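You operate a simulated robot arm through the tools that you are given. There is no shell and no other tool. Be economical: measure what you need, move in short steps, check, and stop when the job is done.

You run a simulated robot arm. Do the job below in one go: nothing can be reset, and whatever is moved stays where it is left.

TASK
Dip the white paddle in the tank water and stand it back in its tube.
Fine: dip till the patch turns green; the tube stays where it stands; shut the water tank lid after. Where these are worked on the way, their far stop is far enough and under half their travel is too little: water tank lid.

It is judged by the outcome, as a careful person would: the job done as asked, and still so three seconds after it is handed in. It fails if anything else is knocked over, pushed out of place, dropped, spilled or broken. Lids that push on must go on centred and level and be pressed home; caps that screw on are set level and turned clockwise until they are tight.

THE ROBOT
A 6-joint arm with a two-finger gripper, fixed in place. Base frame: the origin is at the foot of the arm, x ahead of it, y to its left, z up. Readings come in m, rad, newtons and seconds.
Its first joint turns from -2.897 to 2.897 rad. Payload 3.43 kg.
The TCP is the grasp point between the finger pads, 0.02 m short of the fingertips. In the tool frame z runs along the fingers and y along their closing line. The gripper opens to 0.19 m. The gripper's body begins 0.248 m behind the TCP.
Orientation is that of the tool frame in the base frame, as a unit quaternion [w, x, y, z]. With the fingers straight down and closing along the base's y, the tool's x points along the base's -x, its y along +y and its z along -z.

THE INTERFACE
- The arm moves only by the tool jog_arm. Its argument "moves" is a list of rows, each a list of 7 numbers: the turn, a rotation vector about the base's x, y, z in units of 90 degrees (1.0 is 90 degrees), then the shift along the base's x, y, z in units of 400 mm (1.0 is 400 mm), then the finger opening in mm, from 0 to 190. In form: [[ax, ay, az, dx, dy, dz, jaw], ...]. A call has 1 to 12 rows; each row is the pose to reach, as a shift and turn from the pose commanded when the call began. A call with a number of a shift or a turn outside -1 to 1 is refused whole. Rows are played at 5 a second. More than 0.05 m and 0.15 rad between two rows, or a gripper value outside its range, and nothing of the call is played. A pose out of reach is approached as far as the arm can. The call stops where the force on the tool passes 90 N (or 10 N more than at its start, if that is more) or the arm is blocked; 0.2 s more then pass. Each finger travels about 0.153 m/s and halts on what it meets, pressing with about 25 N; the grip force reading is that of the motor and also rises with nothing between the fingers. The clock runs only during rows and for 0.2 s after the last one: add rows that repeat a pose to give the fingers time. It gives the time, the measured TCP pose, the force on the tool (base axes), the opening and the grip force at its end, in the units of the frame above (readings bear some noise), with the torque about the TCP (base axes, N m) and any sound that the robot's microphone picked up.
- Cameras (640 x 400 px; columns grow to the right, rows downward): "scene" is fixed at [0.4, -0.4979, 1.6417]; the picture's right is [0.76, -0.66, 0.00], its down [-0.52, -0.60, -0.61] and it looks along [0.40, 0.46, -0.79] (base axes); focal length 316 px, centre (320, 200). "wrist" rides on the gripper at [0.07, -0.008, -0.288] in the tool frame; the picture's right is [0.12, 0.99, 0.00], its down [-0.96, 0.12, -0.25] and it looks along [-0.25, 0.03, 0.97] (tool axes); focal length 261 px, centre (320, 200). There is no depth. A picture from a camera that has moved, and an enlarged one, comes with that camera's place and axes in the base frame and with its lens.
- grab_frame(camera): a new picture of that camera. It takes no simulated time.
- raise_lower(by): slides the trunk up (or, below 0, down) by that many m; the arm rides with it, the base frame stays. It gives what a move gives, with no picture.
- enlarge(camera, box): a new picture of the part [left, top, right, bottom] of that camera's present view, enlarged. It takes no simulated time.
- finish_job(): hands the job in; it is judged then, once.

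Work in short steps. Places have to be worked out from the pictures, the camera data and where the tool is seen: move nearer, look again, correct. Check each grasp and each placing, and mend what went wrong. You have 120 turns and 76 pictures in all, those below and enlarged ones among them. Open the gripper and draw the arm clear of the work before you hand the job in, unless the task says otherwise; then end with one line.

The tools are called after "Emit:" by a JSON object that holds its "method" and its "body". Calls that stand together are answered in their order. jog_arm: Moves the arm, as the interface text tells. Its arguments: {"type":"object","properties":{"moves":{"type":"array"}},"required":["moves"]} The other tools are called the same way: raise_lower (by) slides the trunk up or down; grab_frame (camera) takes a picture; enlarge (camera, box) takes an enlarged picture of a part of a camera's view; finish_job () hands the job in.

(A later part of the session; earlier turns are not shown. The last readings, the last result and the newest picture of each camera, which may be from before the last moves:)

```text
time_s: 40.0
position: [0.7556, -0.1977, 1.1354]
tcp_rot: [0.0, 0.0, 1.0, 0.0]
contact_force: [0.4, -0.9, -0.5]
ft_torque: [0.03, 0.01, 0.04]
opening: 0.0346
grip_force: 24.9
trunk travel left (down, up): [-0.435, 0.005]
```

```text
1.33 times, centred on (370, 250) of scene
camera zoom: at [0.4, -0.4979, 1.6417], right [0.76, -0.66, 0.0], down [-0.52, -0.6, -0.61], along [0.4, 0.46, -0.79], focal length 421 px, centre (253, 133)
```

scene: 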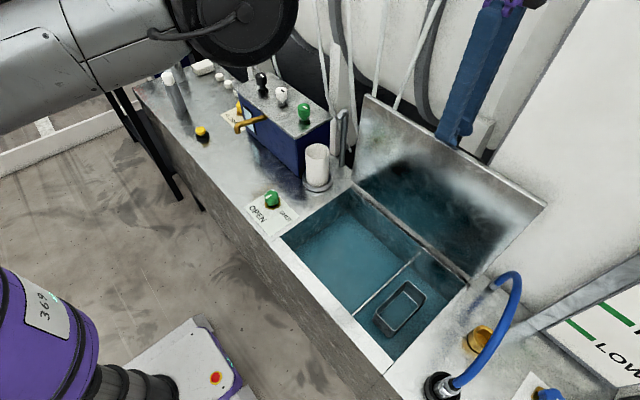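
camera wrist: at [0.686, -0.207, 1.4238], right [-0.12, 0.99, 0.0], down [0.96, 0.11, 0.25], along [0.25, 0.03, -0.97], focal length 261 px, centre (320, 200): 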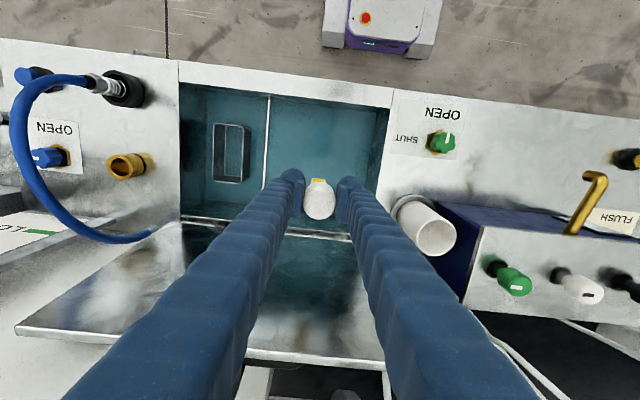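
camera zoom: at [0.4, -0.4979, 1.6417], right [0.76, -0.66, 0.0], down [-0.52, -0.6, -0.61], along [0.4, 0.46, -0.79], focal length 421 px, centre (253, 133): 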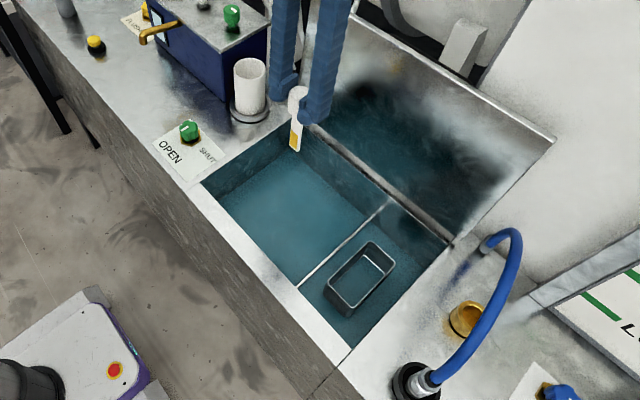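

The paddle is over the large compartment, patch still yellow. I lower to tip ≈0.83 and look for the water level.

Emit:
{"method": "jog_arm", "body": {"moves": [[0, 0, 0, -0.02, 0, -0.1, 20], [0, 0, 0, -0.02, 0, -0.2, 20], [0, 0, 0, -0.02, 0, -0.3, 20], [0, 0, 0, -0.02, 0, -0.36, 20], [0, 0, 0, -0.02, 0, -0.42, 20]]}}

Emit:
{"method": "enlarge", "body": {"camera": "scene", "box": [270, 150, 430, 310]}}

```text
time_s: 41.2
position: [0.7473, -0.1978, 0.9659]
tcp_rot: [0.0, 0.0, 1.0, 0.0]
contact_force: [0.0, -1.0, -0.4]
ft_torque: [-0.02, 0.1, 0.02]
opening: 0.0346
grip_force: 25.2
trunk travel left (down, up): [-0.435, 0.005]
```

```text
2.50 times, centred on (350, 230) of scene
camera zoom: at [0.4, -0.4979, 1.6417], right [0.76, -0.66, 0.0], down [-0.52, -0.6, -0.61], along [0.4, 0.46, -0.79], focal length 789 px, centre (245, 125)
```

zoom: 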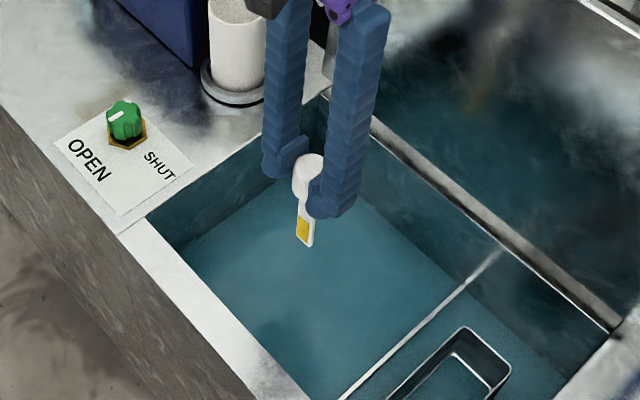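

Patch is still above the water. I lower another 6 cm and look.

Emit:
{"method": "jog_arm", "body": {"moves": [[0, 0, 0, 0, 0, -0.04, 20], [0, 0, 0, 0, 0, -0.08, 20], [0, 0, 0, 0, 0, -0.12, 20], [0, 0, 0, 0, 0, -0.15, 20]]}}

Emit:
{"method": "enlarge", "body": {"camera": "scene", "box": [270, 150, 430, 310]}}

```text
time_s: 42.2
position: [0.7474, -0.1989, 0.9069]
tcp_rot: [0.0, 0.0, 1.0, 0.0]
contact_force: [-0.7, 0.7, -0.4]
ft_torque: [0.04, -0.02, -0.03]
opening: 0.0345
grip_force: 25.0
trunk travel left (down, up): [-0.435, 0.005]
```

```text
2.50 times, centred on (350, 230) of scene
camera zoom: at [0.4, -0.4979, 1.6417], right [0.76, -0.66, 0.0], down [-0.52, -0.6, -0.61], along [0.4, 0.46, -0.79], focal length 789 px, centre (245, 125)
```

zoom: 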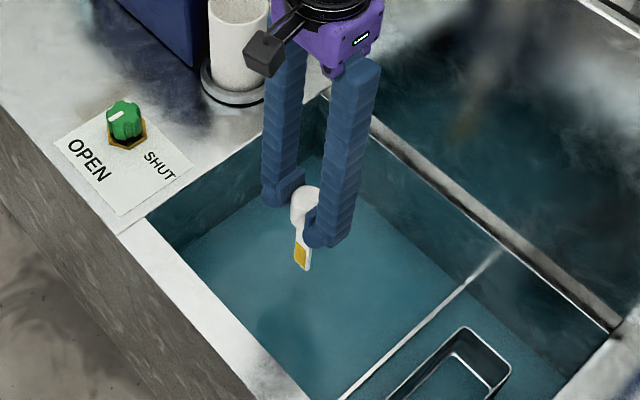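

Still dry. I lower another 4 cm, watching force.

Emit:
{"method": "jog_arm", "body": {"moves": [[0, 0, 0, 0, 0, -0.03, 20], [0, 0, 0, 0, 0, -0.06, 20], [0, 0, 0, 0, 0, -0.09, 20], [0, 0, 0, 0, 0, -0.11, 20]]}}

Emit:
{"method": "enlarge", "body": {"camera": "scene", "box": [270, 150, 430, 310]}}

```text
time_s: 43.2
position: [0.7471, -0.1987, 0.8618]
tcp_rot: [0.0, 0.0, 1.0, 0.0]
contact_force: [0.2, 0.0, 0.5]
ft_torque: [0.0, -0.01, 0.02]
opening: 0.0349
grip_force: 25.2
trunk travel left (down, up): [-0.435, 0.005]
```

```text
2.50 times, centred on (350, 230) of scene
camera zoom: at [0.4, -0.4979, 1.6417], right [0.76, -0.66, 0.0], down [-0.52, -0.6, -0.61], along [0.4, 0.46, -0.79], focal length 789 px, centre (245, 125)
```

zoom: 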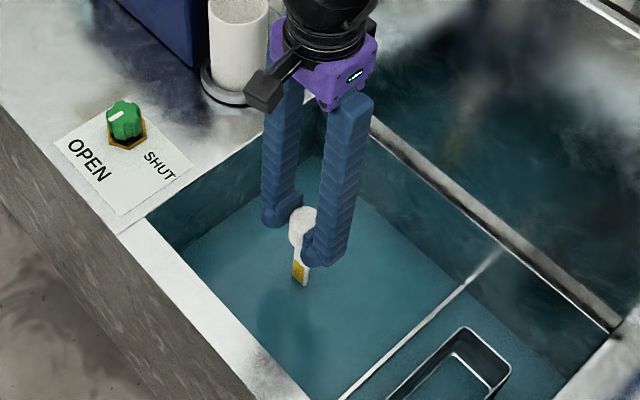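

The tip now enters the water (surface ≈0.735). I lower 4.5 cm more to submerge the patch and hold.

Emit:
{"method": "jog_arm", "body": {"moves": [[0, 0, 0, 0, 0, -0.04, 20], [0, 0, 0, 0, 0, -0.08, 20], [0, 0, 0, 0, 0, -0.115, 20], [0, 0, 0, 0, 0, -0.115, 20], [0, 0, 0, 0, 0, -0.115, 20], [0, 0, 0, 0, 0, -0.115, 20], [0, 0, 0, 0, 0, -0.115, 20], [0, 0, 0, 0, 0, -0.115, 20], [0, 0, 0, 0, 0, -0.115, 20], [0, 0, 0, 0, 0, -0.115, 20]]}}

Emit:
{"method": "enlarge", "body": {"camera": "scene", "box": [270, 150, 430, 310]}}

```text
time_s: 45.4
position: [0.7463, -0.1981, 0.8173]
tcp_rot: [0.0, 0.0, 1.0, 0.0]
contact_force: [0.1, -0.6, -0.6]
ft_torque: [0.02, 0.01, -0.02]
opening: 0.0348
grip_force: 25.1
trunk travel left (down, up): [-0.435, 0.005]
```

```text
2.50 times, centred on (350, 230) of scene
camera zoom: at [0.4, -0.4979, 1.6417], right [0.76, -0.66, 0.0], down [-0.52, -0.6, -0.61], along [0.4, 0.46, -0.79], focal length 789 px, centre (245, 125)
```

zoom: 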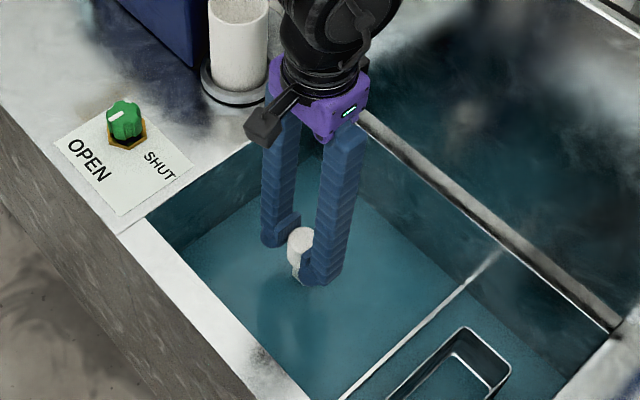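

The patch is fully under water. I hold about 4 s more, then raise to check the colour.

Emit:
{"method": "jog_arm", "body": {"moves": [[0, 0, 0, 0, 0, 0, 20], [0, 0, 0, 0, 0, 0, 20], [0, 0, 0, 0, 0, 0, 20], [0, 0, 0, 0, 0, 0, 20], [0, 0, 0, 0, 0, 0, 20], [0, 0, 0, 0, 0, 0, 20], [0, 0, 0, 0, 0, 0, 20], [0, 0, 0, 0, 0, 0, 20], [0, 0, 0, 0, 0, 0, 20], [0, 0, 0, 0, 0, 0, 20], [0, 0, 0, 0, 0, 0, 20], [0, 0, 0, 0, 0, 0, 20]]}}

Emit:
{"method": "jog_arm", "body": {"moves": [[0, 0, 0, 0, 0, 0, 20], [0, 0, 0, 0, 0, 0, 20], [0, 0, 0, 0, 0, 0, 20], [0, 0, 0, 0, 0, 0, 20], [0, 0, 0, 0, 0, 0, 20], [0, 0, 0, 0, 0, 0.04, 20], [0, 0, 0, 0, 0, 0.1, 20], [0, 0, 0, 0, 0, 0.16, 20], [0, 0, 0, 0, 0, 0.22, 20]]}}

Emit:
{"method": "enlarge", "body": {"camera": "scene", "box": [270, 150, 430, 310]}}

```text
time_s: 48.0
position: [0.7469, -0.1981, 0.8169]
tcp_rot: [0.0, 0.001, 1.0, 0.0]
contact_force: [0.0, -1.2, 0.6]
ft_torque: [-0.01, 0.0, 0.01]
opening: 0.035
grip_force: 25.1
trunk travel left (down, up): [-0.435, 0.005]
```

```text
time_s: 50.0
position: [0.7478, -0.1976, 0.9061]
tcp_rot: [0.0, 0.001, 1.0, 0.0]
contact_force: [-0.2, 0.3, -0.5]
ft_torque: [-0.05, -0.03, 0.02]
opening: 0.0348
grip_force: 24.4
trunk travel left (down, up): [-0.435, 0.005]
```

```text
2.50 times, centred on (350, 230) of scene
camera zoom: at [0.4, -0.4979, 1.6417], right [0.76, -0.66, 0.0], down [-0.52, -0.6, -0.61], along [0.4, 0.46, -0.79], focal length 789 px, centre (245, 125)
```

zoom: 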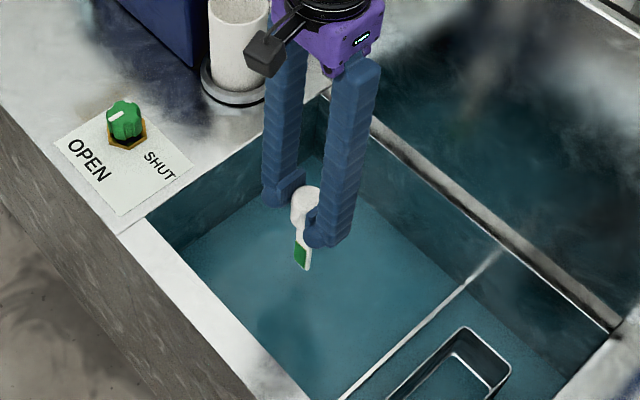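

The patch is green. I raise it straight up and carry it back toward the tube.

Emit:
{"method": "jog_arm", "body": {"moves": [[0, 0, 0, 0, 0, 0.1, 20], [0, 0, 0, 0, 0, 0.2, 20], [0, 0, 0, 0, 0, 0.3, 20], [0, 0, 0, 0, 0, 0.4, 20], [0, 0, 0, 0, 0, 0.51, 20], [0, 0, 0, 0, 0, 0.62, 20], [0, 0, 0, -0.03, 0.03, 0.73, 20], [0, 0, 0, -0.08, 0.06, 0.84, 20], [0, 0, 0, -0.14, 0.1, 0.93, 20], [0, 0, 0, -0.2, 0.18, 0.96, 20]]}}

Emit:
{"method": "jog_arm", "body": {"moves": [[0, 0, 0, -0.04, 0.1, 0, 20], [0, 0, 0, -0.06, 0.21, 0, 20], [0, 0, 0, -0.06, 0.32, 0, 20], [0, 0, 0, -0.06, 0.43, 0, 20], [0, 0, 0, -0.06, 0.54, 0, 20], [0, 0, 0, -0.06, 0.65, 0, 20], [0, 0, 0, -0.06, 0.76, 0, 20], [0, 0, 0, -0.06, 0.88, 0, 20], [0, 0, 0, -0.06, 1.0, 0, 20]]}}

Emit:
{"method": "jog_arm", "body": {"moves": [[0, 0, 0, 0.01, 0.11, 0, 20], [0, 0, 0, 0.02, 0.22, 0, 20], [0, 0, 0, 0.03, 0.33, 0, 20], [0, 0, 0, 0.04, 0.44, 0, 20], [0, 0, 0, 0.05, 0.55, 0, 20], [0, 0, 0, 0.06, 0.66, 0, 20], [0, 0, 0, 0.07, 0.77, 0, 20], [0, 0, 0, 0.08, 0.88, 0, 20], [0, 0, 0, 0.09, 0.96, 0, 20]]}}

```text
time_s: 52.2
position: [0.6665, -0.1259, 1.2905]
tcp_rot: [0.001, 0.0, 1.0, -0.001]
contact_force: [0.1, 0.8, 0.8]
ft_torque: [-0.06, -0.08, 0.0]
opening: 0.0349
grip_force: 25.0
trunk travel left (down, up): [-0.435, 0.005]
```

```text
time_s: 54.2
position: [0.6423, 0.2727, 1.2876]
tcp_rot: [-0.001, 0.0, 1.0, -0.001]
contact_force: [0.7, -0.9, 0.6]
ft_torque: [-0.08, 0.02, 0.02]
opening: 0.0344
grip_force: 25.3
trunk travel left (down, up): [-0.435, 0.005]
```

```text
time_s: 56.2
position: [0.6812, 0.6598, 1.2887]
tcp_rot: [0.0, 0.0, 1.0, 0.0]
contact_force: [0.3, 1.1, -0.6]
ft_torque: [-0.06, -0.01, 0.02]
opening: 0.0346
grip_force: 25.3
trunk travel left (down, up): [-0.435, 0.005]
```

By summing commands, the exact offset back to the seated pose is (-0.03, +0.02, -0.705) units. I move over it, stop above the rim, and check.

Emit:
{"method": "jog_arm", "body": {"moves": [[0, 0, 0, -0.015, 0.01, 0, 20], [0, 0, 0, -0.03, 0.02, 0, 20], [0, 0, 0, -0.03, 0.02, -0.1, 20], [0, 0, 0, -0.03, 0.02, -0.2, 20], [0, 0, 0, -0.03, 0.02, -0.28, 20], [0, 0, 0, -0.03, 0.02, -0.355, 20], [0, 0, 0, -0.03, 0.02, -0.355, 20]]}}

Emit:
{"method": "enlarge", "body": {"camera": "scene", "box": [120, 20, 230, 120]}}

Emit:
{"method": "enlarge", "body": {"camera": "wrist", "box": [220, 100, 420, 225]}}

```text
time_s: 57.8
position: [0.6696, 0.6669, 1.147]
tcp_rot: [0.001, 0.0, 1.0, 0.0]
contact_force: [-0.5, 0.5, -0.2]
ft_torque: [0.01, -0.05, 0.04]
opening: 0.0348
grip_force: 25.1
trunk travel left (down, up): [-0.435, 0.005]
```

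```text
4.00 times, centred on (175, 70) of scene
camera zoom: at [0.4, -0.4979, 1.6417], right [0.76, -0.66, 0.0], down [-0.52, -0.6, -0.61], along [0.4, 0.46, -0.79], focal length 1262 px, centre (900, 720)
```

zoom: 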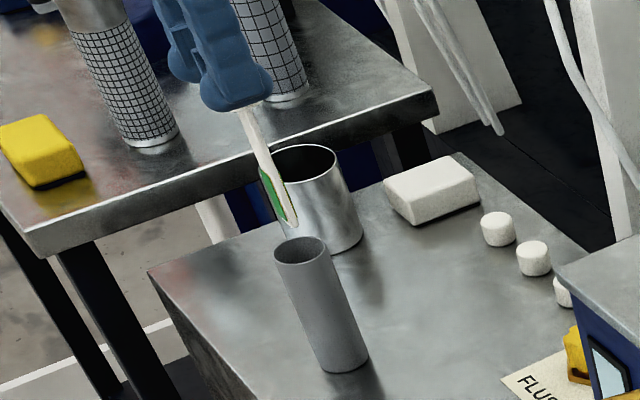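

```text
3.20 times, centred on (320, 162) of wrist
camera zoom: at [0.5988, 0.6578, 1.4355], right [-0.12, 0.99, 0.0], down [0.96, 0.11, 0.25], along [0.25, 0.03, -0.97], focal length 834 px, centre (320, 320)
```

zoom: 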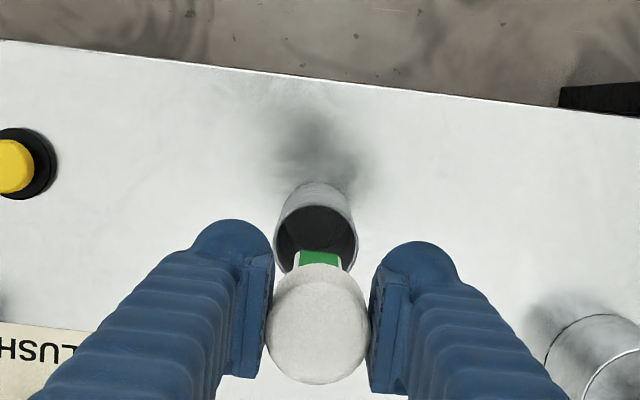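

Paddle is aligned above the tube with the patch green. I lower it straight in, leaving the last few mm.

Emit:
{"method": "jog_arm", "body": {"moves": [[0, 0, 0, 0, 0, -0.06, 20], [0, 0, 0, 0, 0, -0.12, 20], [0, 0, 0, 0, 0, -0.18, 20], [0, 0, 0, 0, 0, -0.23, 20], [0, 0, 0, 0, 0, -0.28, 20], [0, 0, 0, 0, 0, -0.32, 20], [0, 0, 0, 0, 0, -0.335, 20], [0, 0, 0, 0, 0, -0.345, 20]]}}

Emit:
{"method": "enlarge", "body": {"camera": "scene", "box": [120, 20, 230, 120]}}

```text
time_s: 59.6
position: [0.6674, 0.6659, 1.0097]
tcp_rot: [0.001, 0.0, 1.0, 0.001]
contact_force: [-0.4, 0.6, 7.7]
ft_torque: [0.12, -0.11, 0.01]
opening: 0.0348
grip_force: 25.1
trunk travel left (down, up): [-0.435, 0.005]
```

```text
4.00 times, centred on (175, 70) of scene
camera zoom: at [0.4, -0.4979, 1.6417], right [0.76, -0.66, 0.0], down [-0.52, -0.6, -0.61], along [0.4, 0.46, -0.79], focal length 1262 px, centre (900, 720)
```

zoom: 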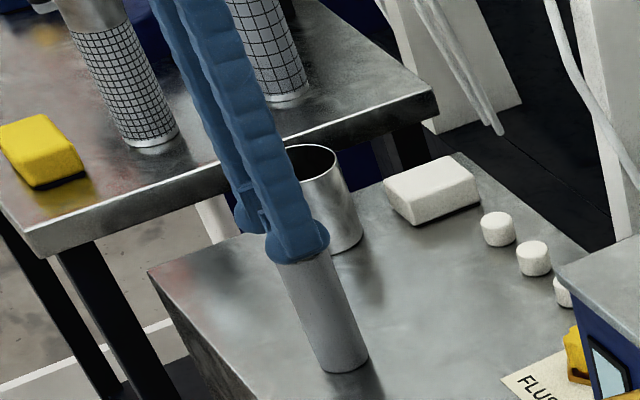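

It touches bottom (7.7 N). I release and rise straight up.

Emit:
{"method": "jog_arm", "body": {"moves": [[0, 0, 0, 0, 0, 0, 45], [0, 0, 0, 0, 0, 0, 70], [0, 0, 0, 0, 0, 0, 80], [0, 0, 0, 0, 0, 0.05, 80], [0, 0, 0, 0, 0, 0.12, 80], [0, 0, 0, 0, 0, 0.22, 80], [0, 0, 0, 0, 0, 0.33, 80]]}}

Emit:
{"method": "enlarge", "body": {"camera": "scene", "box": [120, 20, 230, 120]}}

Emit:
{"method": "enlarge", "body": {"camera": "wrist", "box": [220, 100, 420, 225]}}

```text
time_s: 61.2
position: [0.666, 0.6669, 1.1419]
tcp_rot: [0.0, 0.0, 1.0, 0.0]
contact_force: [-0.1, 0.0, -0.1]
ft_torque: [0.04, -0.06, 0.03]
opening: 0.0801
grip_force: 0.2
trunk travel left (down, up): [-0.435, 0.005]
```

```text
4.00 times, centred on (175, 70) of scene
camera zoom: at [0.4, -0.4979, 1.6417], right [0.76, -0.66, 0.0], down [-0.52, -0.6, -0.61], along [0.4, 0.46, -0.79], focal length 1262 px, centre (900, 720)
```

zoom: 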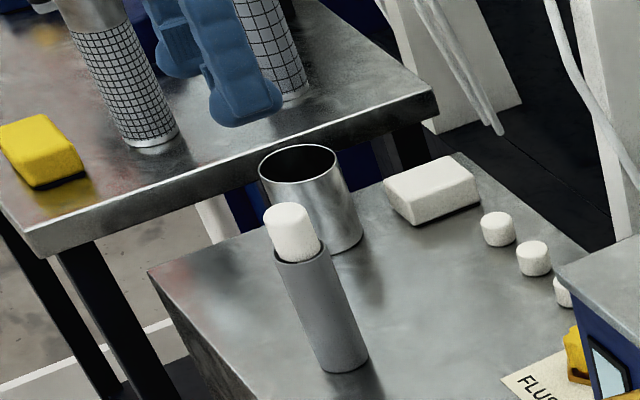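

```text
3.20 times, centred on (320, 162) of wrist
camera zoom: at [0.5961, 0.6594, 1.4303], right [-0.12, 0.99, 0.0], down [0.96, 0.11, 0.25], along [0.25, 0.03, -0.97], focal length 834 px, centre (320, 320)
```

zoom: 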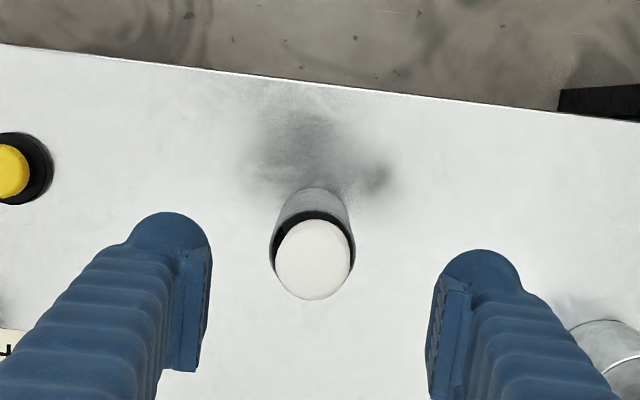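

Paddle is back in its tube, upright and unmoved. Now I go back to the lid, reversing the earlier route.

Emit:
{"method": "jog_arm", "body": {"moves": [[0, 0, 0, -0.02, 0, 0.1, 80], [0, 0, 0, -0.04, 0, 0.21, 80], [0, 0, 0, -0.06, 0, 0.32, 80], [0, 0, 0, -0.08, 0, 0.43, 80], [0, 0, 0, -0.08, -0.06, 0.445, 80], [0, 0, -0.09, -0.08, -0.17, 0.445, 60], [0, 0, -0.18, -0.08, -0.28, 0.445, 60], [0, 0, -0.27, -0.08, -0.39, 0.445, 60], [0, 0, -0.36, -0.08, -0.5, 0.445, 60], [0, 0, -0.45, -0.08, -0.61, 0.445, 40], [0, 0, -0.54, -0.08, -0.72, 0.445, 28], [0, 0, -0.6, -0.08, -0.83, 0.445, 28]]}}

Emit:
{"method": "jog_arm", "body": {"moves": [[0, 0, -0.05, 0, -0.11, 0, 28], [0, 0, -0.1, 0, -0.22, 0, 28], [0, 0, -0.15, 0, -0.33, 0, 28], [0, 0, -0.2, 0, -0.44, 0, 28], [0, 0, -0.25, 0, -0.55, 0, 28], [0, 0, -0.3, 0, -0.66, 0, 28], [0, 0, -0.35, 0, -0.77, 0, 28], [0, 0, -0.4, 0, -0.88, 0, 28], [0, 0, -0.4, 0, -1.0, 0, 28]]}}

Emit:
{"method": "jog_arm", "body": {"moves": [[0, 0, 0, 0, -0.11, 0, 28], [0, 0, 0, 0, -0.22, 0, 28], [0, 0, 0, 0, -0.33, 0, 28], [0, 0, 0, 0, -0.44, 0, 28], [0, 0, 0, 0, -0.535, 0, 28], [0, 0, 0, 0.1, -0.535, 0, 28], [0, 0, 0, 0.2, -0.535, 0, 28], [0, 0, 0, 0.3, -0.535, 0, 28], [0, 0, 0, 0.4, -0.535, 0, 28]]}}

Emit:
{"method": "grab_frame", "body": {"camera": "wrist"}}

```text
time_s: 63.8
position: [0.6368, 0.3309, 1.3199]
tcp_rot: [0.0, 0.456, 0.89, 0.0]
contact_force: [0.7, -1.2, 0.5]
ft_torque: [0.11, -0.02, 0.0]
opening: 0.028
grip_force: 0.0
trunk travel left (down, up): [-0.435, 0.005]
```

```text
time_s: 65.8
position: [0.638, -0.0673, 1.3177]
tcp_rot: [0.0, 0.708, 0.707, -0.001]
contact_force: [-0.1, -0.5, -0.7]
ft_torque: [0.11, 0.04, 0.02]
opening: 0.028
grip_force: 0.2
trunk travel left (down, up): [-0.435, 0.005]
```

```text
time_s: 67.8
position: [0.7977, -0.2802, 1.316]
tcp_rot: [0.0, 0.707, 0.707, -0.001]
contact_force: [0.5, 0.4, -0.7]
ft_torque: [-0.05, 0.07, 0.01]
opening: 0.028
grip_force: 0.1
trunk travel left (down, up): [-0.435, 0.005]
```

```text
26 pictures are left
camera wrist: at [0.7903, -0.2106, 1.6048], right [0.99, 0.12, 0.0], down [0.12, -0.96, 0.25], along [0.03, -0.25, -0.97], focal length 261 px, centre (320, 200)
```

wrist: 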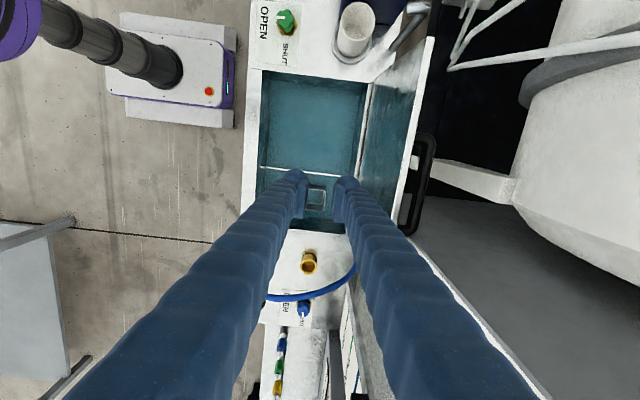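

The lid is as left. I move over its back side to the earlier clear pose (0.986, -0.279, 1.237).

Emit:
{"method": "jog_arm", "body": {"moves": [[0, 0, 0, 0.11, 0, 0, 28], [0, 0, 0, 0.21, 0, 0, 28], [0, 0, 0, 0.31, 0, -0.04, 28], [0, 0, 0, 0.4, 0, -0.1, 28], [0, 0, 0, 0.44, 0, -0.15, 28], [0, 0, 0, 0.472, 0, -0.195, 28], [0, 0, 0, 0.472, 0, -0.195, 28]]}}

Emit:
{"method": "grab_frame", "body": {"camera": "wrist"}}

```text
time_s: 69.4
position: [0.9787, -0.2773, 1.237]
tcp_rot: [-0.001, 0.707, 0.707, -0.001]
contact_force: [1.4, -0.3, -0.1]
ft_torque: [-0.06, 0.14, -0.02]
opening: 0.028
grip_force: 0.1
out of reach, approached as far as the arm can: row 6, 7
trunk travel left (down, up): [-0.435, 0.005]
```

```text
25 pictures are left
camera wrist: at [0.9714, -0.2063, 1.5257], right [0.99, 0.12, 0.0], down [0.12, -0.96, 0.25], along [0.03, -0.25, -0.97], focal length 261 px, centre (320, 200)
```

wrist: 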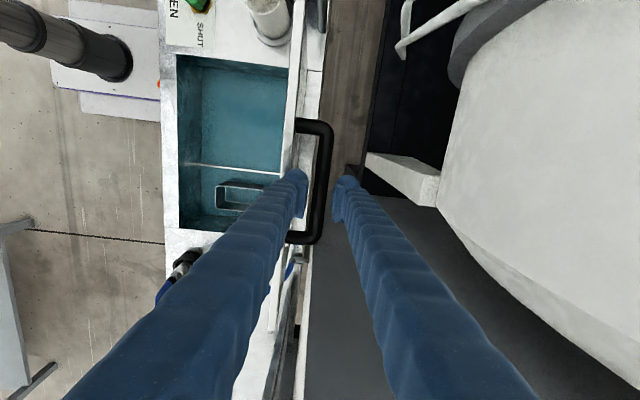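

I enlarge the view around the bar and fingertips to judge clearance before descending.

Emit:
{"method": "enlarge", "body": {"camera": "wrist", "box": [260, 100, 390, 260]}}

Emit:
{"method": "enlarge", "body": {"camera": "scene", "box": [340, 40, 560, 240]}}

```text
2.50 times, centred on (325, 180) of wrist
camera zoom: at [0.9714, -0.2063, 1.5257], right [0.99, 0.12, 0.0], down [0.12, -0.96, 0.25], along [0.03, -0.25, -0.97], focal length 652 px, centre (308, 250)
```

zoom: 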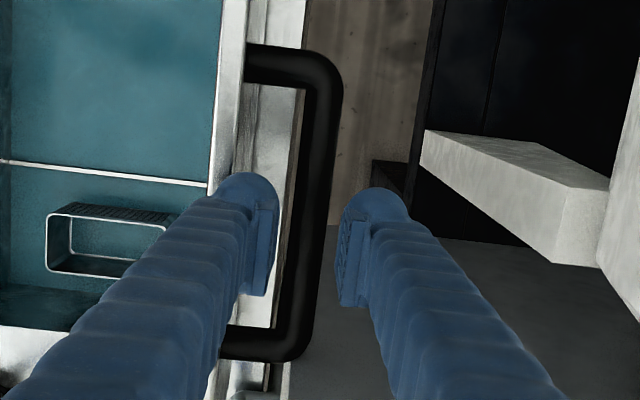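

```text
2.00 times, centred on (450, 140) of scene
camera zoom: at [0.4, -0.4979, 1.6417], right [0.76, -0.66, 0.0], down [-0.52, -0.6, -0.61], along [0.4, 0.46, -0.79], focal length 631 px, centre (60, 320)
```

zoom: 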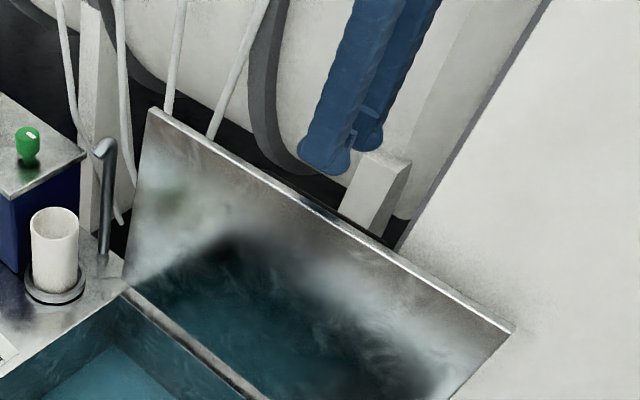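

The gap behind the lid plate is about 3–4 cm and the fingers straddle the bar. I open slightly and descend with a small +x correction.

Emit:
{"method": "jog_arm", "body": {"moves": [[0, 0, 0, 0, 0, -0.04, 38], [0, 0, 0, 0.01, 0, -0.08, 38], [0, 0, 0, 0.02, 0, -0.12, 38], [0, 0, 0, 0.02, 0, -0.16, 38]]}}

Emit:
{"method": "enlarge", "body": {"camera": "wrist", "box": [260, 100, 390, 260]}}

```text
time_s: 70.4
position: [0.9839, -0.2784, 1.1944]
tcp_rot: [0.008, 0.707, 0.707, 0.004]
contact_force: [6.6, -3.8, 87.3]
ft_torque: [0.6, 4.24, 0.1]
opening: 0.0383
grip_force: 0.0
trunk travel left (down, up): [-0.435, 0.005]
```

```text
2.50 times, centred on (325, 180) of wrist
camera zoom: at [0.9712, -0.2059, 1.4815], right [0.99, 0.12, 0.02], down [0.11, -0.96, 0.26], along [0.05, -0.25, -0.97], focal length 652 px, centre (308, 250)
```

zoom: 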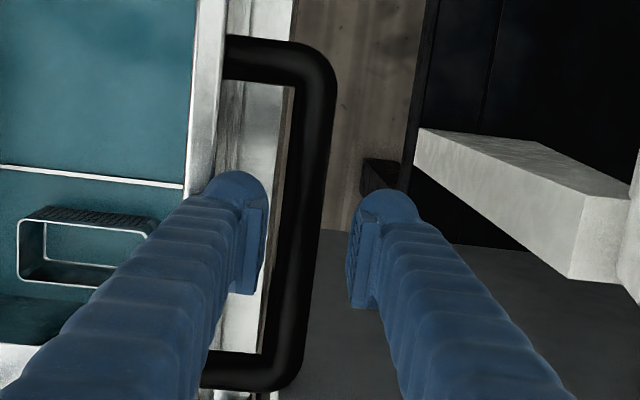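

The front finger landed on the lid's top edge (87 N). I back up, narrow the opening and shift a few mm in +x before trying again.

Emit:
{"method": "jog_arm", "body": {"moves": [[0, 0, 0, 0, 0, 0.03, 38], [0, 0, 0, 0, 0, 0.05, 32], [0, 0, 0, 0.01, 0, 0.05, 26], [0, 0, 0, 0.015, 0, 0.05, 26]]}}

Emit:
{"method": "enlarge", "body": {"camera": "wrist", "box": [260, 100, 390, 260]}}

```text
time_s: 71.4
position: [0.9831, -0.2749, 1.1934]
tcp_rot: [-0.001, 0.707, 0.707, -0.001]
contact_force: [-2.3, -0.9, 5.2]
ft_torque: [-0.09, 0.26, 0.02]
opening: 0.028
grip_force: 1.6
out of reach, approached as far as the arm can: row 2, 3, 4
trunk travel left (down, up): [-0.435, 0.005]
```

```text
2.50 times, centred on (325, 180) of wrist
camera zoom: at [0.9746, -0.2054, 1.4818], right [0.99, 0.12, 0.0], down [0.12, -0.96, 0.25], along [0.03, -0.25, -0.97], focal length 652 px, centre (308, 250)
```

zoom: 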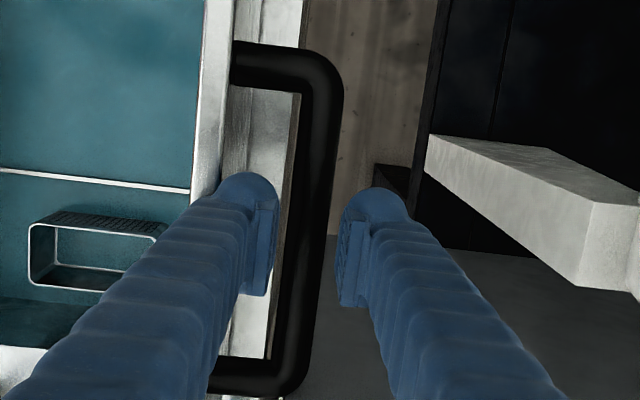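

Reach limits x here; shifting along the bar toward y≈-0.25 gives about 8 mm more x. I raise, shift and look again.

Emit:
{"method": "jog_arm", "body": {"moves": [[0, 0, 0, -0.01, 0, 0.04, 28], [0, 0, 0, -0.01, 0.03, 0.08, 28], [0, 0, 0, -0.005, 0.06, 0.09, 28], [0, 0, 0, 0.02, 0.065, 0.09, 28], [0, 0, 0, 0.02, 0.065, 0.09, 28]]}}

Emit:
{"method": "enlarge", "body": {"camera": "wrist", "box": [260, 100, 390, 260]}}

```text
time_s: 72.6
position: [0.985, -0.2501, 1.229]
tcp_rot: [0.0, 0.707, 0.707, -0.002]
contact_force: [-0.2, -0.2, -0.5]
ft_torque: [-0.03, 0.0, 0.03]
opening: 0.028
grip_force: 0.0
out of reach, approached as far as the arm can: row 4, 5
trunk travel left (down, up): [-0.435, 0.005]
```

```text
2.50 times, centred on (325, 180) of wrist
camera zoom: at [0.977, -0.1785, 1.5178], right [0.99, 0.12, 0.0], down [0.12, -0.96, 0.25], along [0.03, -0.25, -0.97], focal length 652 px, centre (308, 250)
```

zoom: 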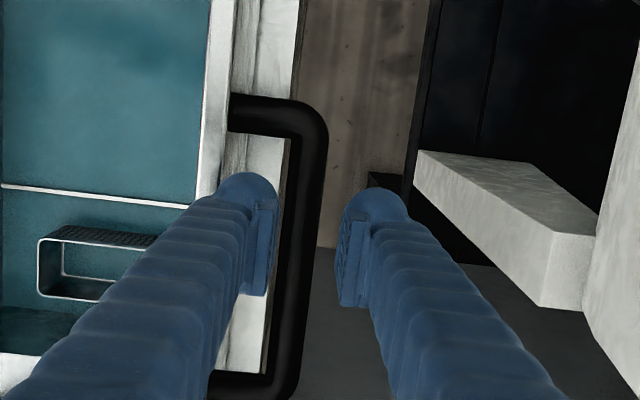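

Bar centre ≈0.985–0.987 matches the TCP. The fingertips are bulkier than thought, so I narrow to 24 mm and descend gently.

Emit:
{"method": "jog_arm", "body": {"moves": [[0, 0, 0, 0.005, 0, -0.03, 24], [0, 0, 0, 0.005, 0, -0.06, 24], [0, 0, 0, 0.005, 0, -0.09, 24], [0, 0, 0, 0.005, 0, -0.12, 24]]}}

Emit:
{"method": "enlarge", "body": {"camera": "wrist", "box": [260, 100, 390, 260]}}

```text
time_s: 73.6
position: [0.9885, -0.2484, 1.1813]
tcp_rot: [-0.002, 0.707, 0.707, -0.002]
contact_force: [0.4, 0.0, 0.1]
ft_torque: [0.01, 0.01, -0.01]
opening: 0.0238
grip_force: 0.0
trunk travel left (down, up): [-0.435, 0.005]
```

```text
2.50 times, centred on (325, 180) of wrist
camera zoom: at [0.9831, -0.1788, 1.4701], right [0.99, 0.12, -0.01], down [0.12, -0.96, 0.25], along [0.02, -0.25, -0.97], focal length 652 px, centre (308, 250)
```

zoom: 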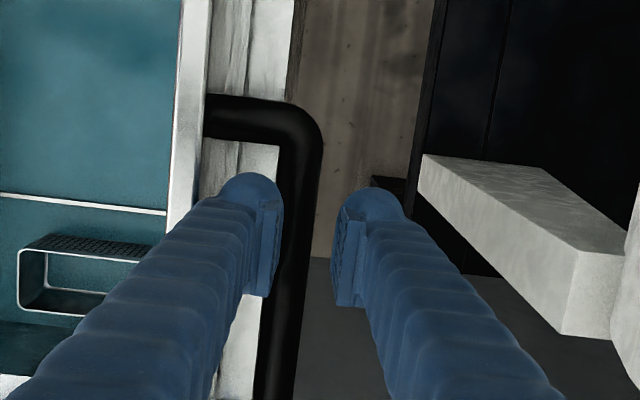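

Fingertips are now below the lid edge without contact. The bar's centre is ~0.982, so I shift -6 mm and descend onto it.

Emit:
{"method": "jog_arm", "body": {"moves": [[0, 0, 0, -0.015, 0, -0.03, 26], [0, 0, 0, -0.018, 0, -0.06, 26], [0, 0, 0, -0.018, 0, -0.09, 26], [0, 0, 0, -0.018, 0, -0.12, 26]]}}

Emit:
{"method": "enlarge", "body": {"camera": "wrist", "box": [260, 100, 390, 260]}}

```text
time_s: 74.6
position: [0.9911, -0.2521, 1.1386]
tcp_rot: [0.0, 0.707, 0.707, 0.0]
contact_force: [-3.3, 0.1, 2.3]
ft_torque: [-0.07, -0.51, -0.01]
opening: 0.0313
grip_force: 3.2
out of reach, approached as far as the arm can: row 1, 2, 3, 4
trunk travel left (down, up): [-0.435, 0.005]
```

```text
2.50 times, centred on (325, 180) of wrist
camera zoom: at [0.9835, -0.1814, 1.4269], right [0.99, 0.12, 0.0], down [0.12, -0.96, 0.25], along [0.03, -0.25, -0.97], focal length 652 px, centre (308, 250)
```

zoom: 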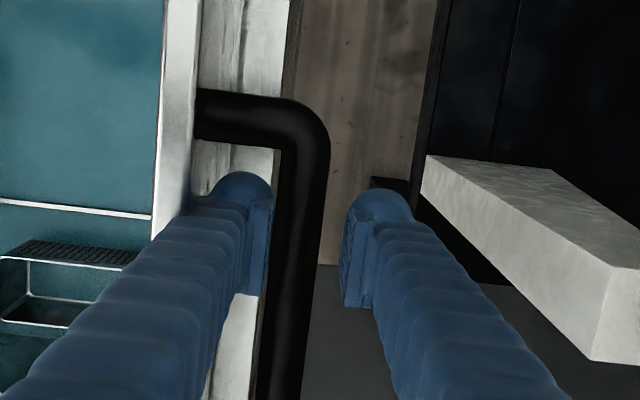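

The fingers straddle the bar. I go down about 1.5 cm more and close.

Emit:
{"method": "jog_arm", "body": {"moves": [[0, 0, 0, -0.01, 0, -0.02, 28], [0, 0, 0, -0.01, 0, -0.035, 24], [0, 0, 0, -0.01, 0, -0.035, 5], [0, 0, 0, -0.01, 0, -0.035, 0], [0, 0, 0, -0.01, 0, -0.035, 0]]}}

Emit:
{"method": "enlarge", "body": {"camera": "wrist", "box": [260, 100, 390, 260]}}

```text
time_s: 75.8
position: [0.9849, -0.2541, 1.1206]
tcp_rot: [-0.008, 0.707, 0.707, -0.006]
contact_force: [-63.3, 3.4, -15.7]
ft_torque: [-0.91, -1.2, -0.88]
opening: 0.0171
grip_force: 45.2
out of reach, approached as far as the arm can: row 1, 2, 3, 4, 5
trunk travel left (down, up): [-0.435, 0.005]
```

```text
2.50 times, centred on (325, 180) of wrist
camera zoom: at [0.9818, -0.1844, 1.4099], right [0.99, 0.12, -0.02], down [0.12, -0.96, 0.24], along [0.01, -0.24, -0.97], focal length 652 px, centre (308, 250)
```

zoom: 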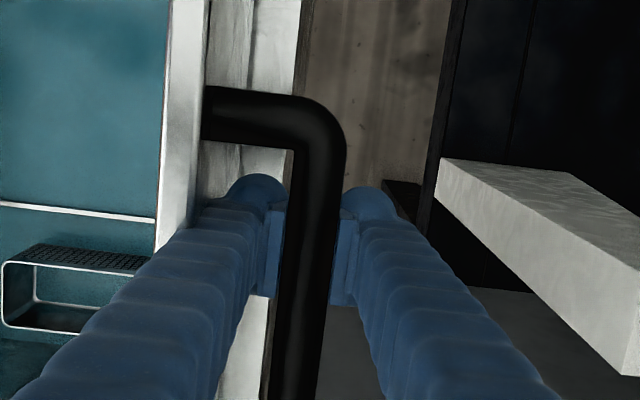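

Bar is gripped (17 mm). I now reverse the arc, easing the lid from 100° to 70°.

Emit:
{"method": "jog_arm", "body": {"moves": [[0, 0, 0, -0.0525, 0, 0.0125, 0], [0, 0, 0, -0.11, 0, 0.02, 0], [0, 0, 0, -0.1675, 0, 0.023, 0], [0, 0.04, 0, -0.225, 0, 0.021, 0], [0, 0.08, 0, -0.2825, 0, 0.014, 0], [0, 0.12, 0, -0.339, 0, 0.002, 0]]}}

Emit:
{"method": "grab_frame", "body": {"camera": "scene"}}

```text
time_s: 77.2
position: [0.9292, -0.2665, 1.1342]
tcp_rot: [-0.051, 0.705, 0.705, -0.054]
contact_force: [6.6, 11.1, 35.7]
ft_torque: [-0.27, 0.1, -0.47]
opening: 0.0179
grip_force: 44.9
out of reach, approached as far as the arm can: row 1, 2, 3, 4, 5, 6
trunk travel left (down, up): [-0.435, 0.005]
```

```text
16 pictures are left
```

scene: 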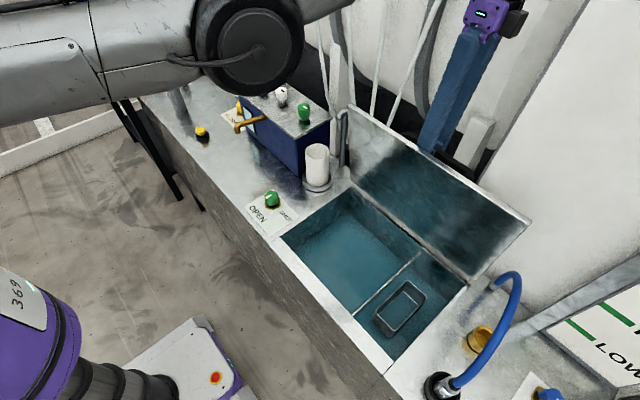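

The lid is at ~87°; the extra tilt is holding the arm at its reach limit. I remove the tilt while continuing toward 75°.

Emit:
{"method": "jog_arm", "body": {"moves": [[0, -0.04, 0, -0.03, 0, 0, 0], [0, -0.08, 0, -0.06, 0, 0, 0], [0, -0.08, 0, -0.1, 0, 0, 0]]}}

```text
time_s: 78.0
position: [0.9584, -0.2782, 1.1492]
tcp_rot: [-0.028, 0.707, 0.706, -0.027]
contact_force: [-6.9, 13.0, -40.2]
ft_torque: [0.05, 0.64, -1.11]
opening: 0.0213
grip_force: 46.2
out of reach, approached as far as the arm can: row 1, 2, 3
trunk travel left (down, up): [-0.435, 0.005]
```

The commanded point is still beyond reach and the tool rides high. I step -x and slightly down, checking readings.

Emit:
{"method": "jog_arm", "body": {"moves": [[0, 0, 0, -0.03, 0, -0.02, 0], [0, 0, 0, -0.06, 0, -0.035, 0]]}}

Emit:
{"method": "enlarge", "body": {"camera": "wrist", "box": [260, 100, 390, 260]}}

```text
time_s: 78.6
position: [0.9605, -0.2819, 1.1597]
tcp_rot: [-0.016, 0.707, 0.707, -0.02]
contact_force: [18.1, 8.2, 70.5]
ft_torque: [0.38, -0.42, -1.07]
opening: 0.0175
grip_force: 44.9
out of reach, approached as far as the arm can: row 1, 2
trunk travel left (down, up): [-0.435, 0.005]
```

```text
2.50 times, centred on (325, 180) of wrist
camera zoom: at [0.9666, -0.2101, 1.4479], right [0.99, 0.12, -0.05], down [0.13, -0.96, 0.25], along [-0.02, -0.25, -0.97], focal length 652 px, centre (308, 250)
```

zoom: 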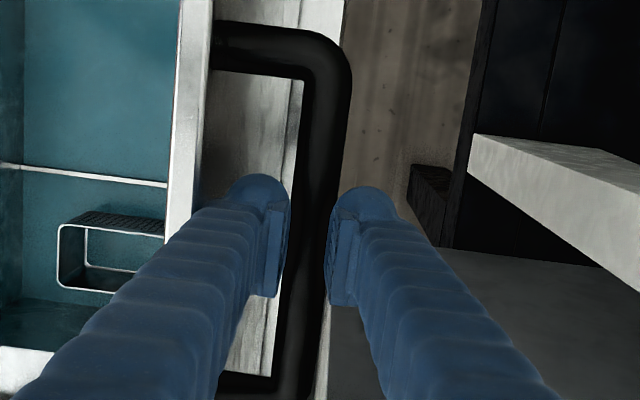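

The arm seems locked at full stretch, with the trunk raised making it worse. I'll release, slide up and off, then lower the trunk for better reach.

Emit:
{"method": "jog_arm", "body": {"moves": [[0, 0, 0, 0, 0, 0, 24], [0, 0, 0, 0, 0, 0, 28], [0, 0, 0, 0, 0, 0, 28]]}}

Emit:
{"method": "jog_arm", "body": {"moves": [[0, 0, 0, 0, 0, 0.04, 28], [0, 0, 0, 0, 0, 0.08, 28], [0, 0, 0, 0, 0, 0.12, 28], [0, 0, 0, 0, 0, 0.16, 28]]}}

Emit:
{"method": "grab_frame", "body": {"camera": "wrist"}}

```text
time_s: 79.4
position: [0.9573, -0.2831, 1.1463]
tcp_rot: [-0.025, 0.706, 0.707, -0.025]
contact_force: [-0.2, -1.0, -0.9]
ft_torque: [-0.01, -0.11, 0.02]
opening: 0.0279
grip_force: 0.0
trunk travel left (down, up): [-0.435, 0.005]
```

```text
time_s: 80.4
position: [0.9547, -0.2831, 1.2065]
tcp_rot: [-0.023, 0.706, 0.707, -0.024]
contact_force: [-0.7, 0.6, -0.2]
ft_torque: [-0.02, -0.03, 0.0]
opening: 0.0278
grip_force: 0.1
trunk travel left (down, up): [-0.435, 0.005]
```

```text
14 pictures are left
camera wrist: at [0.965, -0.211, 1.4956], right [0.99, 0.12, -0.06], down [0.13, -0.96, 0.24], along [-0.03, -0.25, -0.97], focal length 261 px, centre (320, 200)
```

wrist: 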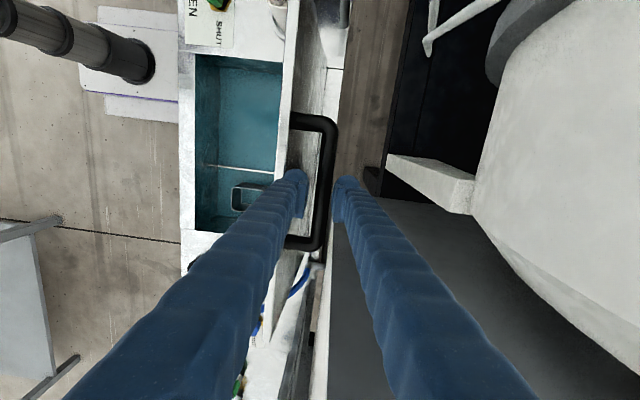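

Now everything is in reach and the lid rests at about 93°, with the fingers above the bar. Lowering the trunk 6 cm restores the earlier reach and brings the fingers straight back down over the bar.

Emit:
{"method": "raise_lower", "body": {"by": -0.06}}

Emit:
{"method": "enlarge", "body": {"camera": "wrist", "box": [260, 100, 390, 260]}}

```text
time_s: 81.4
position: [0.9544, -0.2814, 1.1483]
tcp_rot: [-0.022, 0.707, 0.706, -0.024]
contact_force: [2.5, 0.2, -1.6]
ft_torque: [-0.02, -0.1, 0.0]
opening: 0.0265
grip_force: 0.1
trunk travel left (down, up): [-0.375, 0.065]
```

```text
2.50 times, centred on (325, 180) of wrist
camera zoom: at [0.9655, -0.2107, 1.4355], right [0.99, 0.12, -0.06], down [0.13, -0.96, 0.24], along [-0.03, -0.25, -0.97], focal length 652 px, centre (308, 250)
```

zoom: 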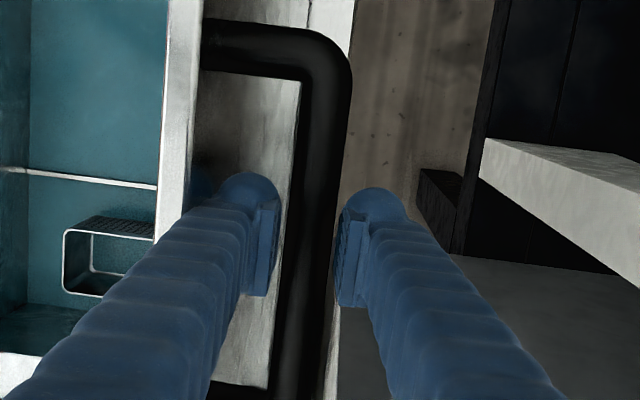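

The bar lies centrally between the pads. I lower 1.5 cm more and close.

Emit:
{"method": "jog_arm", "body": {"moves": [[0, 0, 0, 0, 0, -0.02, 27], [0, 0, 0, 0, 0, -0.038, 27], [0, 0, 0, 0, 0, -0.038, 10], [0, 0, 0, 0, 0, -0.038, 0], [0, 0, 0, 0, 0, -0.038, 0]]}}

```text
time_s: 82.6
position: [0.9537, -0.2818, 1.1326]
tcp_rot: [-0.021, 0.706, 0.707, -0.022]
contact_force: [-0.9, 3.0, 4.9]
ft_torque: [-0.05, 0.02, -1.02]
opening: 0.0171
grip_force: 45.4
trunk travel left (down, up): [-0.375, 0.065]
```

Good grip with low forces, lid at ~92°. I lower it along the arc to ~68°.

Emit:
{"method": "jog_arm", "body": {"moves": [[0, 0, 0, -0.055, 0, 0.005, 0], [0, 0, 0, -0.1125, 0, 0.0075, 0], [0, 0.03, 0, -0.17, 0, 0.0025, 0], [0, 0.07, 0, -0.2275, 0, -0.0065, 0], [0, 0.11, 0, -0.2825, 0, -0.02, 0]]}}

```text
time_s: 83.8
position: [0.8492, -0.2815, 1.1222]
tcp_rot: [-0.08, 0.702, 0.703, -0.082]
contact_force: [40.3, 7.9, -10.8]
ft_torque: [0.72, -8.45, -1.93]
opening: 0.015
grip_force: 45.0
trunk travel left (down, up): [-0.375, 0.065]
```

Some hinge resistance and finger torque; I continue to ~50° tilting further with the lid.

Emit:
{"method": "jog_arm", "body": {"moves": [[0, 0.05, 0, -0.055, 0, -0.017, 0], [0, 0.09, 0, -0.109, 0, -0.039, 0], [0, 0.13, 0, -0.16, 0, -0.065, 0], [0, 0.17, 0, -0.209, 0, -0.095, 0]]}}

Emit:
{"method": "grab_frame", "body": {"camera": "scene"}}

```text
time_s: 84.8
position: [0.7572, -0.282, 1.0852]
tcp_rot: [-0.177, 0.684, 0.685, -0.176]
contact_force: [11.3, 21.6, -18.8]
ft_torque: [-0.04, 0.06, -0.11]
opening: 0.0171
grip_force: 45.0
trunk travel left (down, up): [-0.375, 0.065]
```

```text
12 pictures are left
```

scene: 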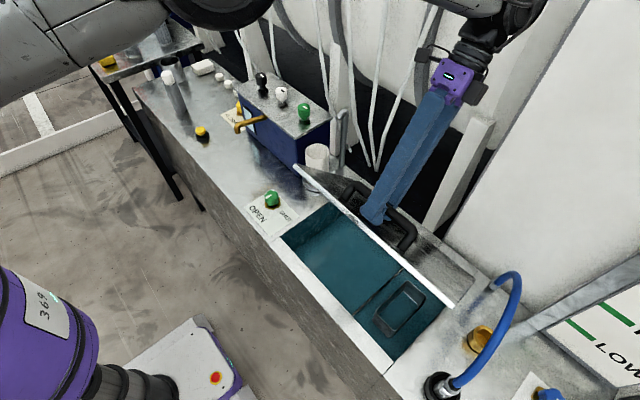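

Lid at ~48° and following well. I continue down to ~18°, easing the tilt out.

Emit:
{"method": "jog_arm", "body": {"moves": [[0, -0.02, 0, -0.0425, 0, -0.041, 0], [0, -0.06, 0, -0.0825, 0, -0.0825, 0], [0, -0.1, 0, -0.121, 0, -0.125, 0], [0, -0.15, 0, -0.155, 0, -0.1725, 0], [0, -0.2, 0, -0.185, 0, -0.22, 0], [0, -0.25, 0, -0.21, 0, -0.2735, 0]]}}

```text
time_s: 86.2
position: [0.672, -0.2832, 0.9765]
tcp_rot: [-0.039, 0.706, 0.706, -0.04]
contact_force: [-6.4, 1.8, 4.8]
ft_torque: [0.59, -0.41, -0.18]
opening: 0.017
grip_force: 44.8
trunk travel left (down, up): [-0.375, 0.065]
```

Almost down (~18°). I follow the last part of the arc to closed.

Emit:
{"method": "jog_arm", "body": {"moves": [[0, -0.01, 0, -0.0175, 0, -0.056, 0], [0, -0.02, 0, -0.034, 0, -0.111, 0], [0, -0.03, 0, -0.0425, 0, -0.1565, 0], [0, -0.04, 0, -0.049, 0, -0.188, 0], [0, -0.05, 0, -0.0525, 0, -0.205, 0], [0, -0.05, 0, -0.0525, 0, -0.21, 0]]}}

Emit:
{"method": "enlarge", "body": {"camera": "scene", "box": [240, 170, 500, 390]}}

```text
time_s: 87.6
position: [0.6494, -0.2826, 0.8961]
tcp_rot: [-0.01, 0.707, 0.707, -0.011]
contact_force: [-27.2, 0.5, 46.0]
ft_torque: [-0.21, -0.87, 0.06]
opening: 0.0164
grip_force: 44.7
trunk travel left (down, up): [-0.375, 0.065]
```

```text
1.82 times, centred on (370, 280) of scene
camera zoom: at [0.4, -0.4979, 1.6417], right [0.76, -0.66, 0.0], down [-0.52, -0.6, -0.61], along [0.4, 0.46, -0.79], focal length 574 px, centre (229, 54)
```

zoom: 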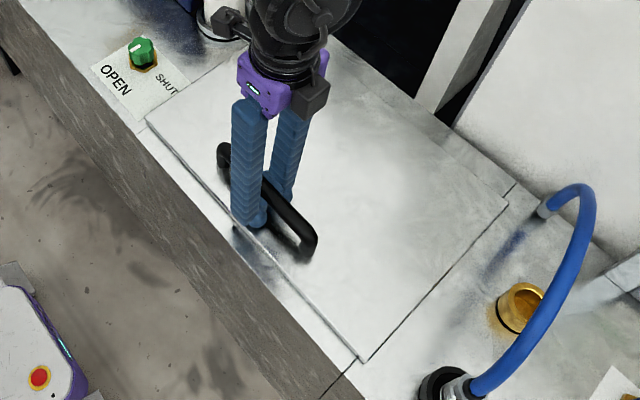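

Lid is down, pressed at the same height as at the start. I release and rise clear.

Emit:
{"method": "jog_arm", "body": {"moves": [[0, 0, 0, 0, 0, 0, 30], [0, 0, 0, 0, 0, 0, 60], [0, 0, 0, 0, 0, 0, 60], [0, 0, 0, 0, 0, 0.05, 60], [0, 0, 0, 0, 0, 0.12, 60], [0, 0, 0, 0, 0, 0.24, 60], [0, 0, 0, 0, 0, 0.36, 60], [0, 0, 0, -0.05, 0, 0.48, 60], [0, 0, 0, -0.1, 0, 0.6, 60], [0, 0, 0, -0.12, 0, 0.72, 60], [0, 0, 0, -0.12, 0, 0.84, 60], [0, 0, 0, -0.12, 0, 0.95, 60]]}}

Emit:
{"method": "grab_frame", "body": {"camera": "scene"}}

Emit:
{"method": "enlarge", "body": {"camera": "scene", "box": [240, 170, 500, 390]}}

Emit:
{"method": "enlarge", "body": {"camera": "scene", "box": [120, 20, 330, 200]}}

```text
refused: row 8 steps farther than a row can; nothing moved
```

```text
10 pictures are left
```

scene: 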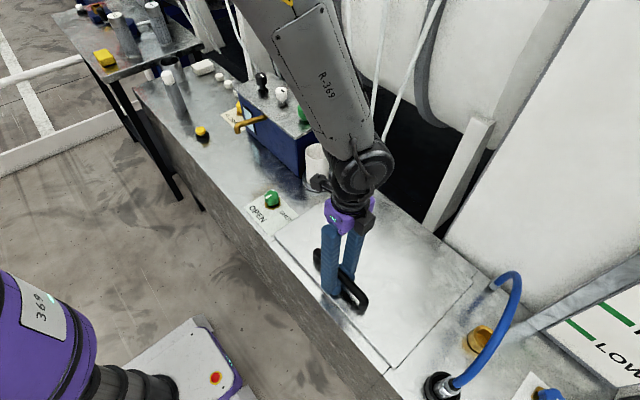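

```text
1.82 times, centred on (370, 280) of scene
camera zoom: at [0.4, -0.4979, 1.6417], right [0.76, -0.66, 0.0], down [-0.52, -0.6, -0.61], along [0.4, 0.46, -0.79], focal length 574 px, centre (229, 54)
```

zoom: 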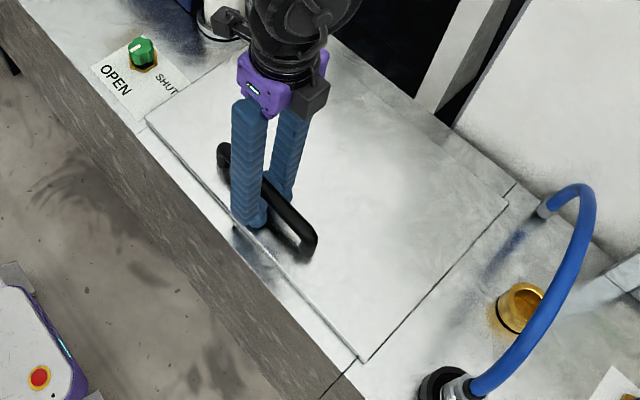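

```text
2.22 times, centred on (225, 110) of scene
camera zoom: at [0.4, -0.4979, 1.6417], right [0.76, -0.66, 0.0], down [-0.52, -0.6, -0.61], along [0.4, 0.46, -0.79], focal length 701 px, centre (531, 400)
```

zoom: 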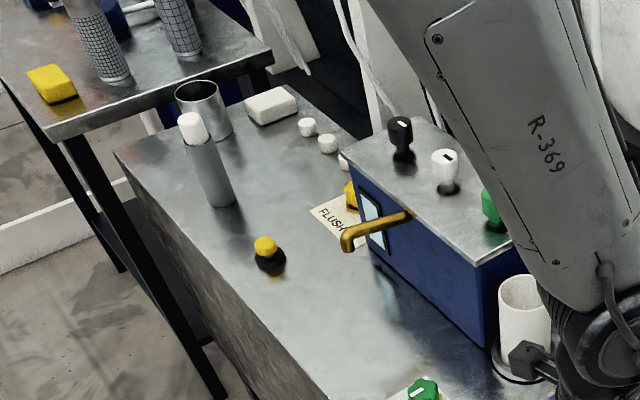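

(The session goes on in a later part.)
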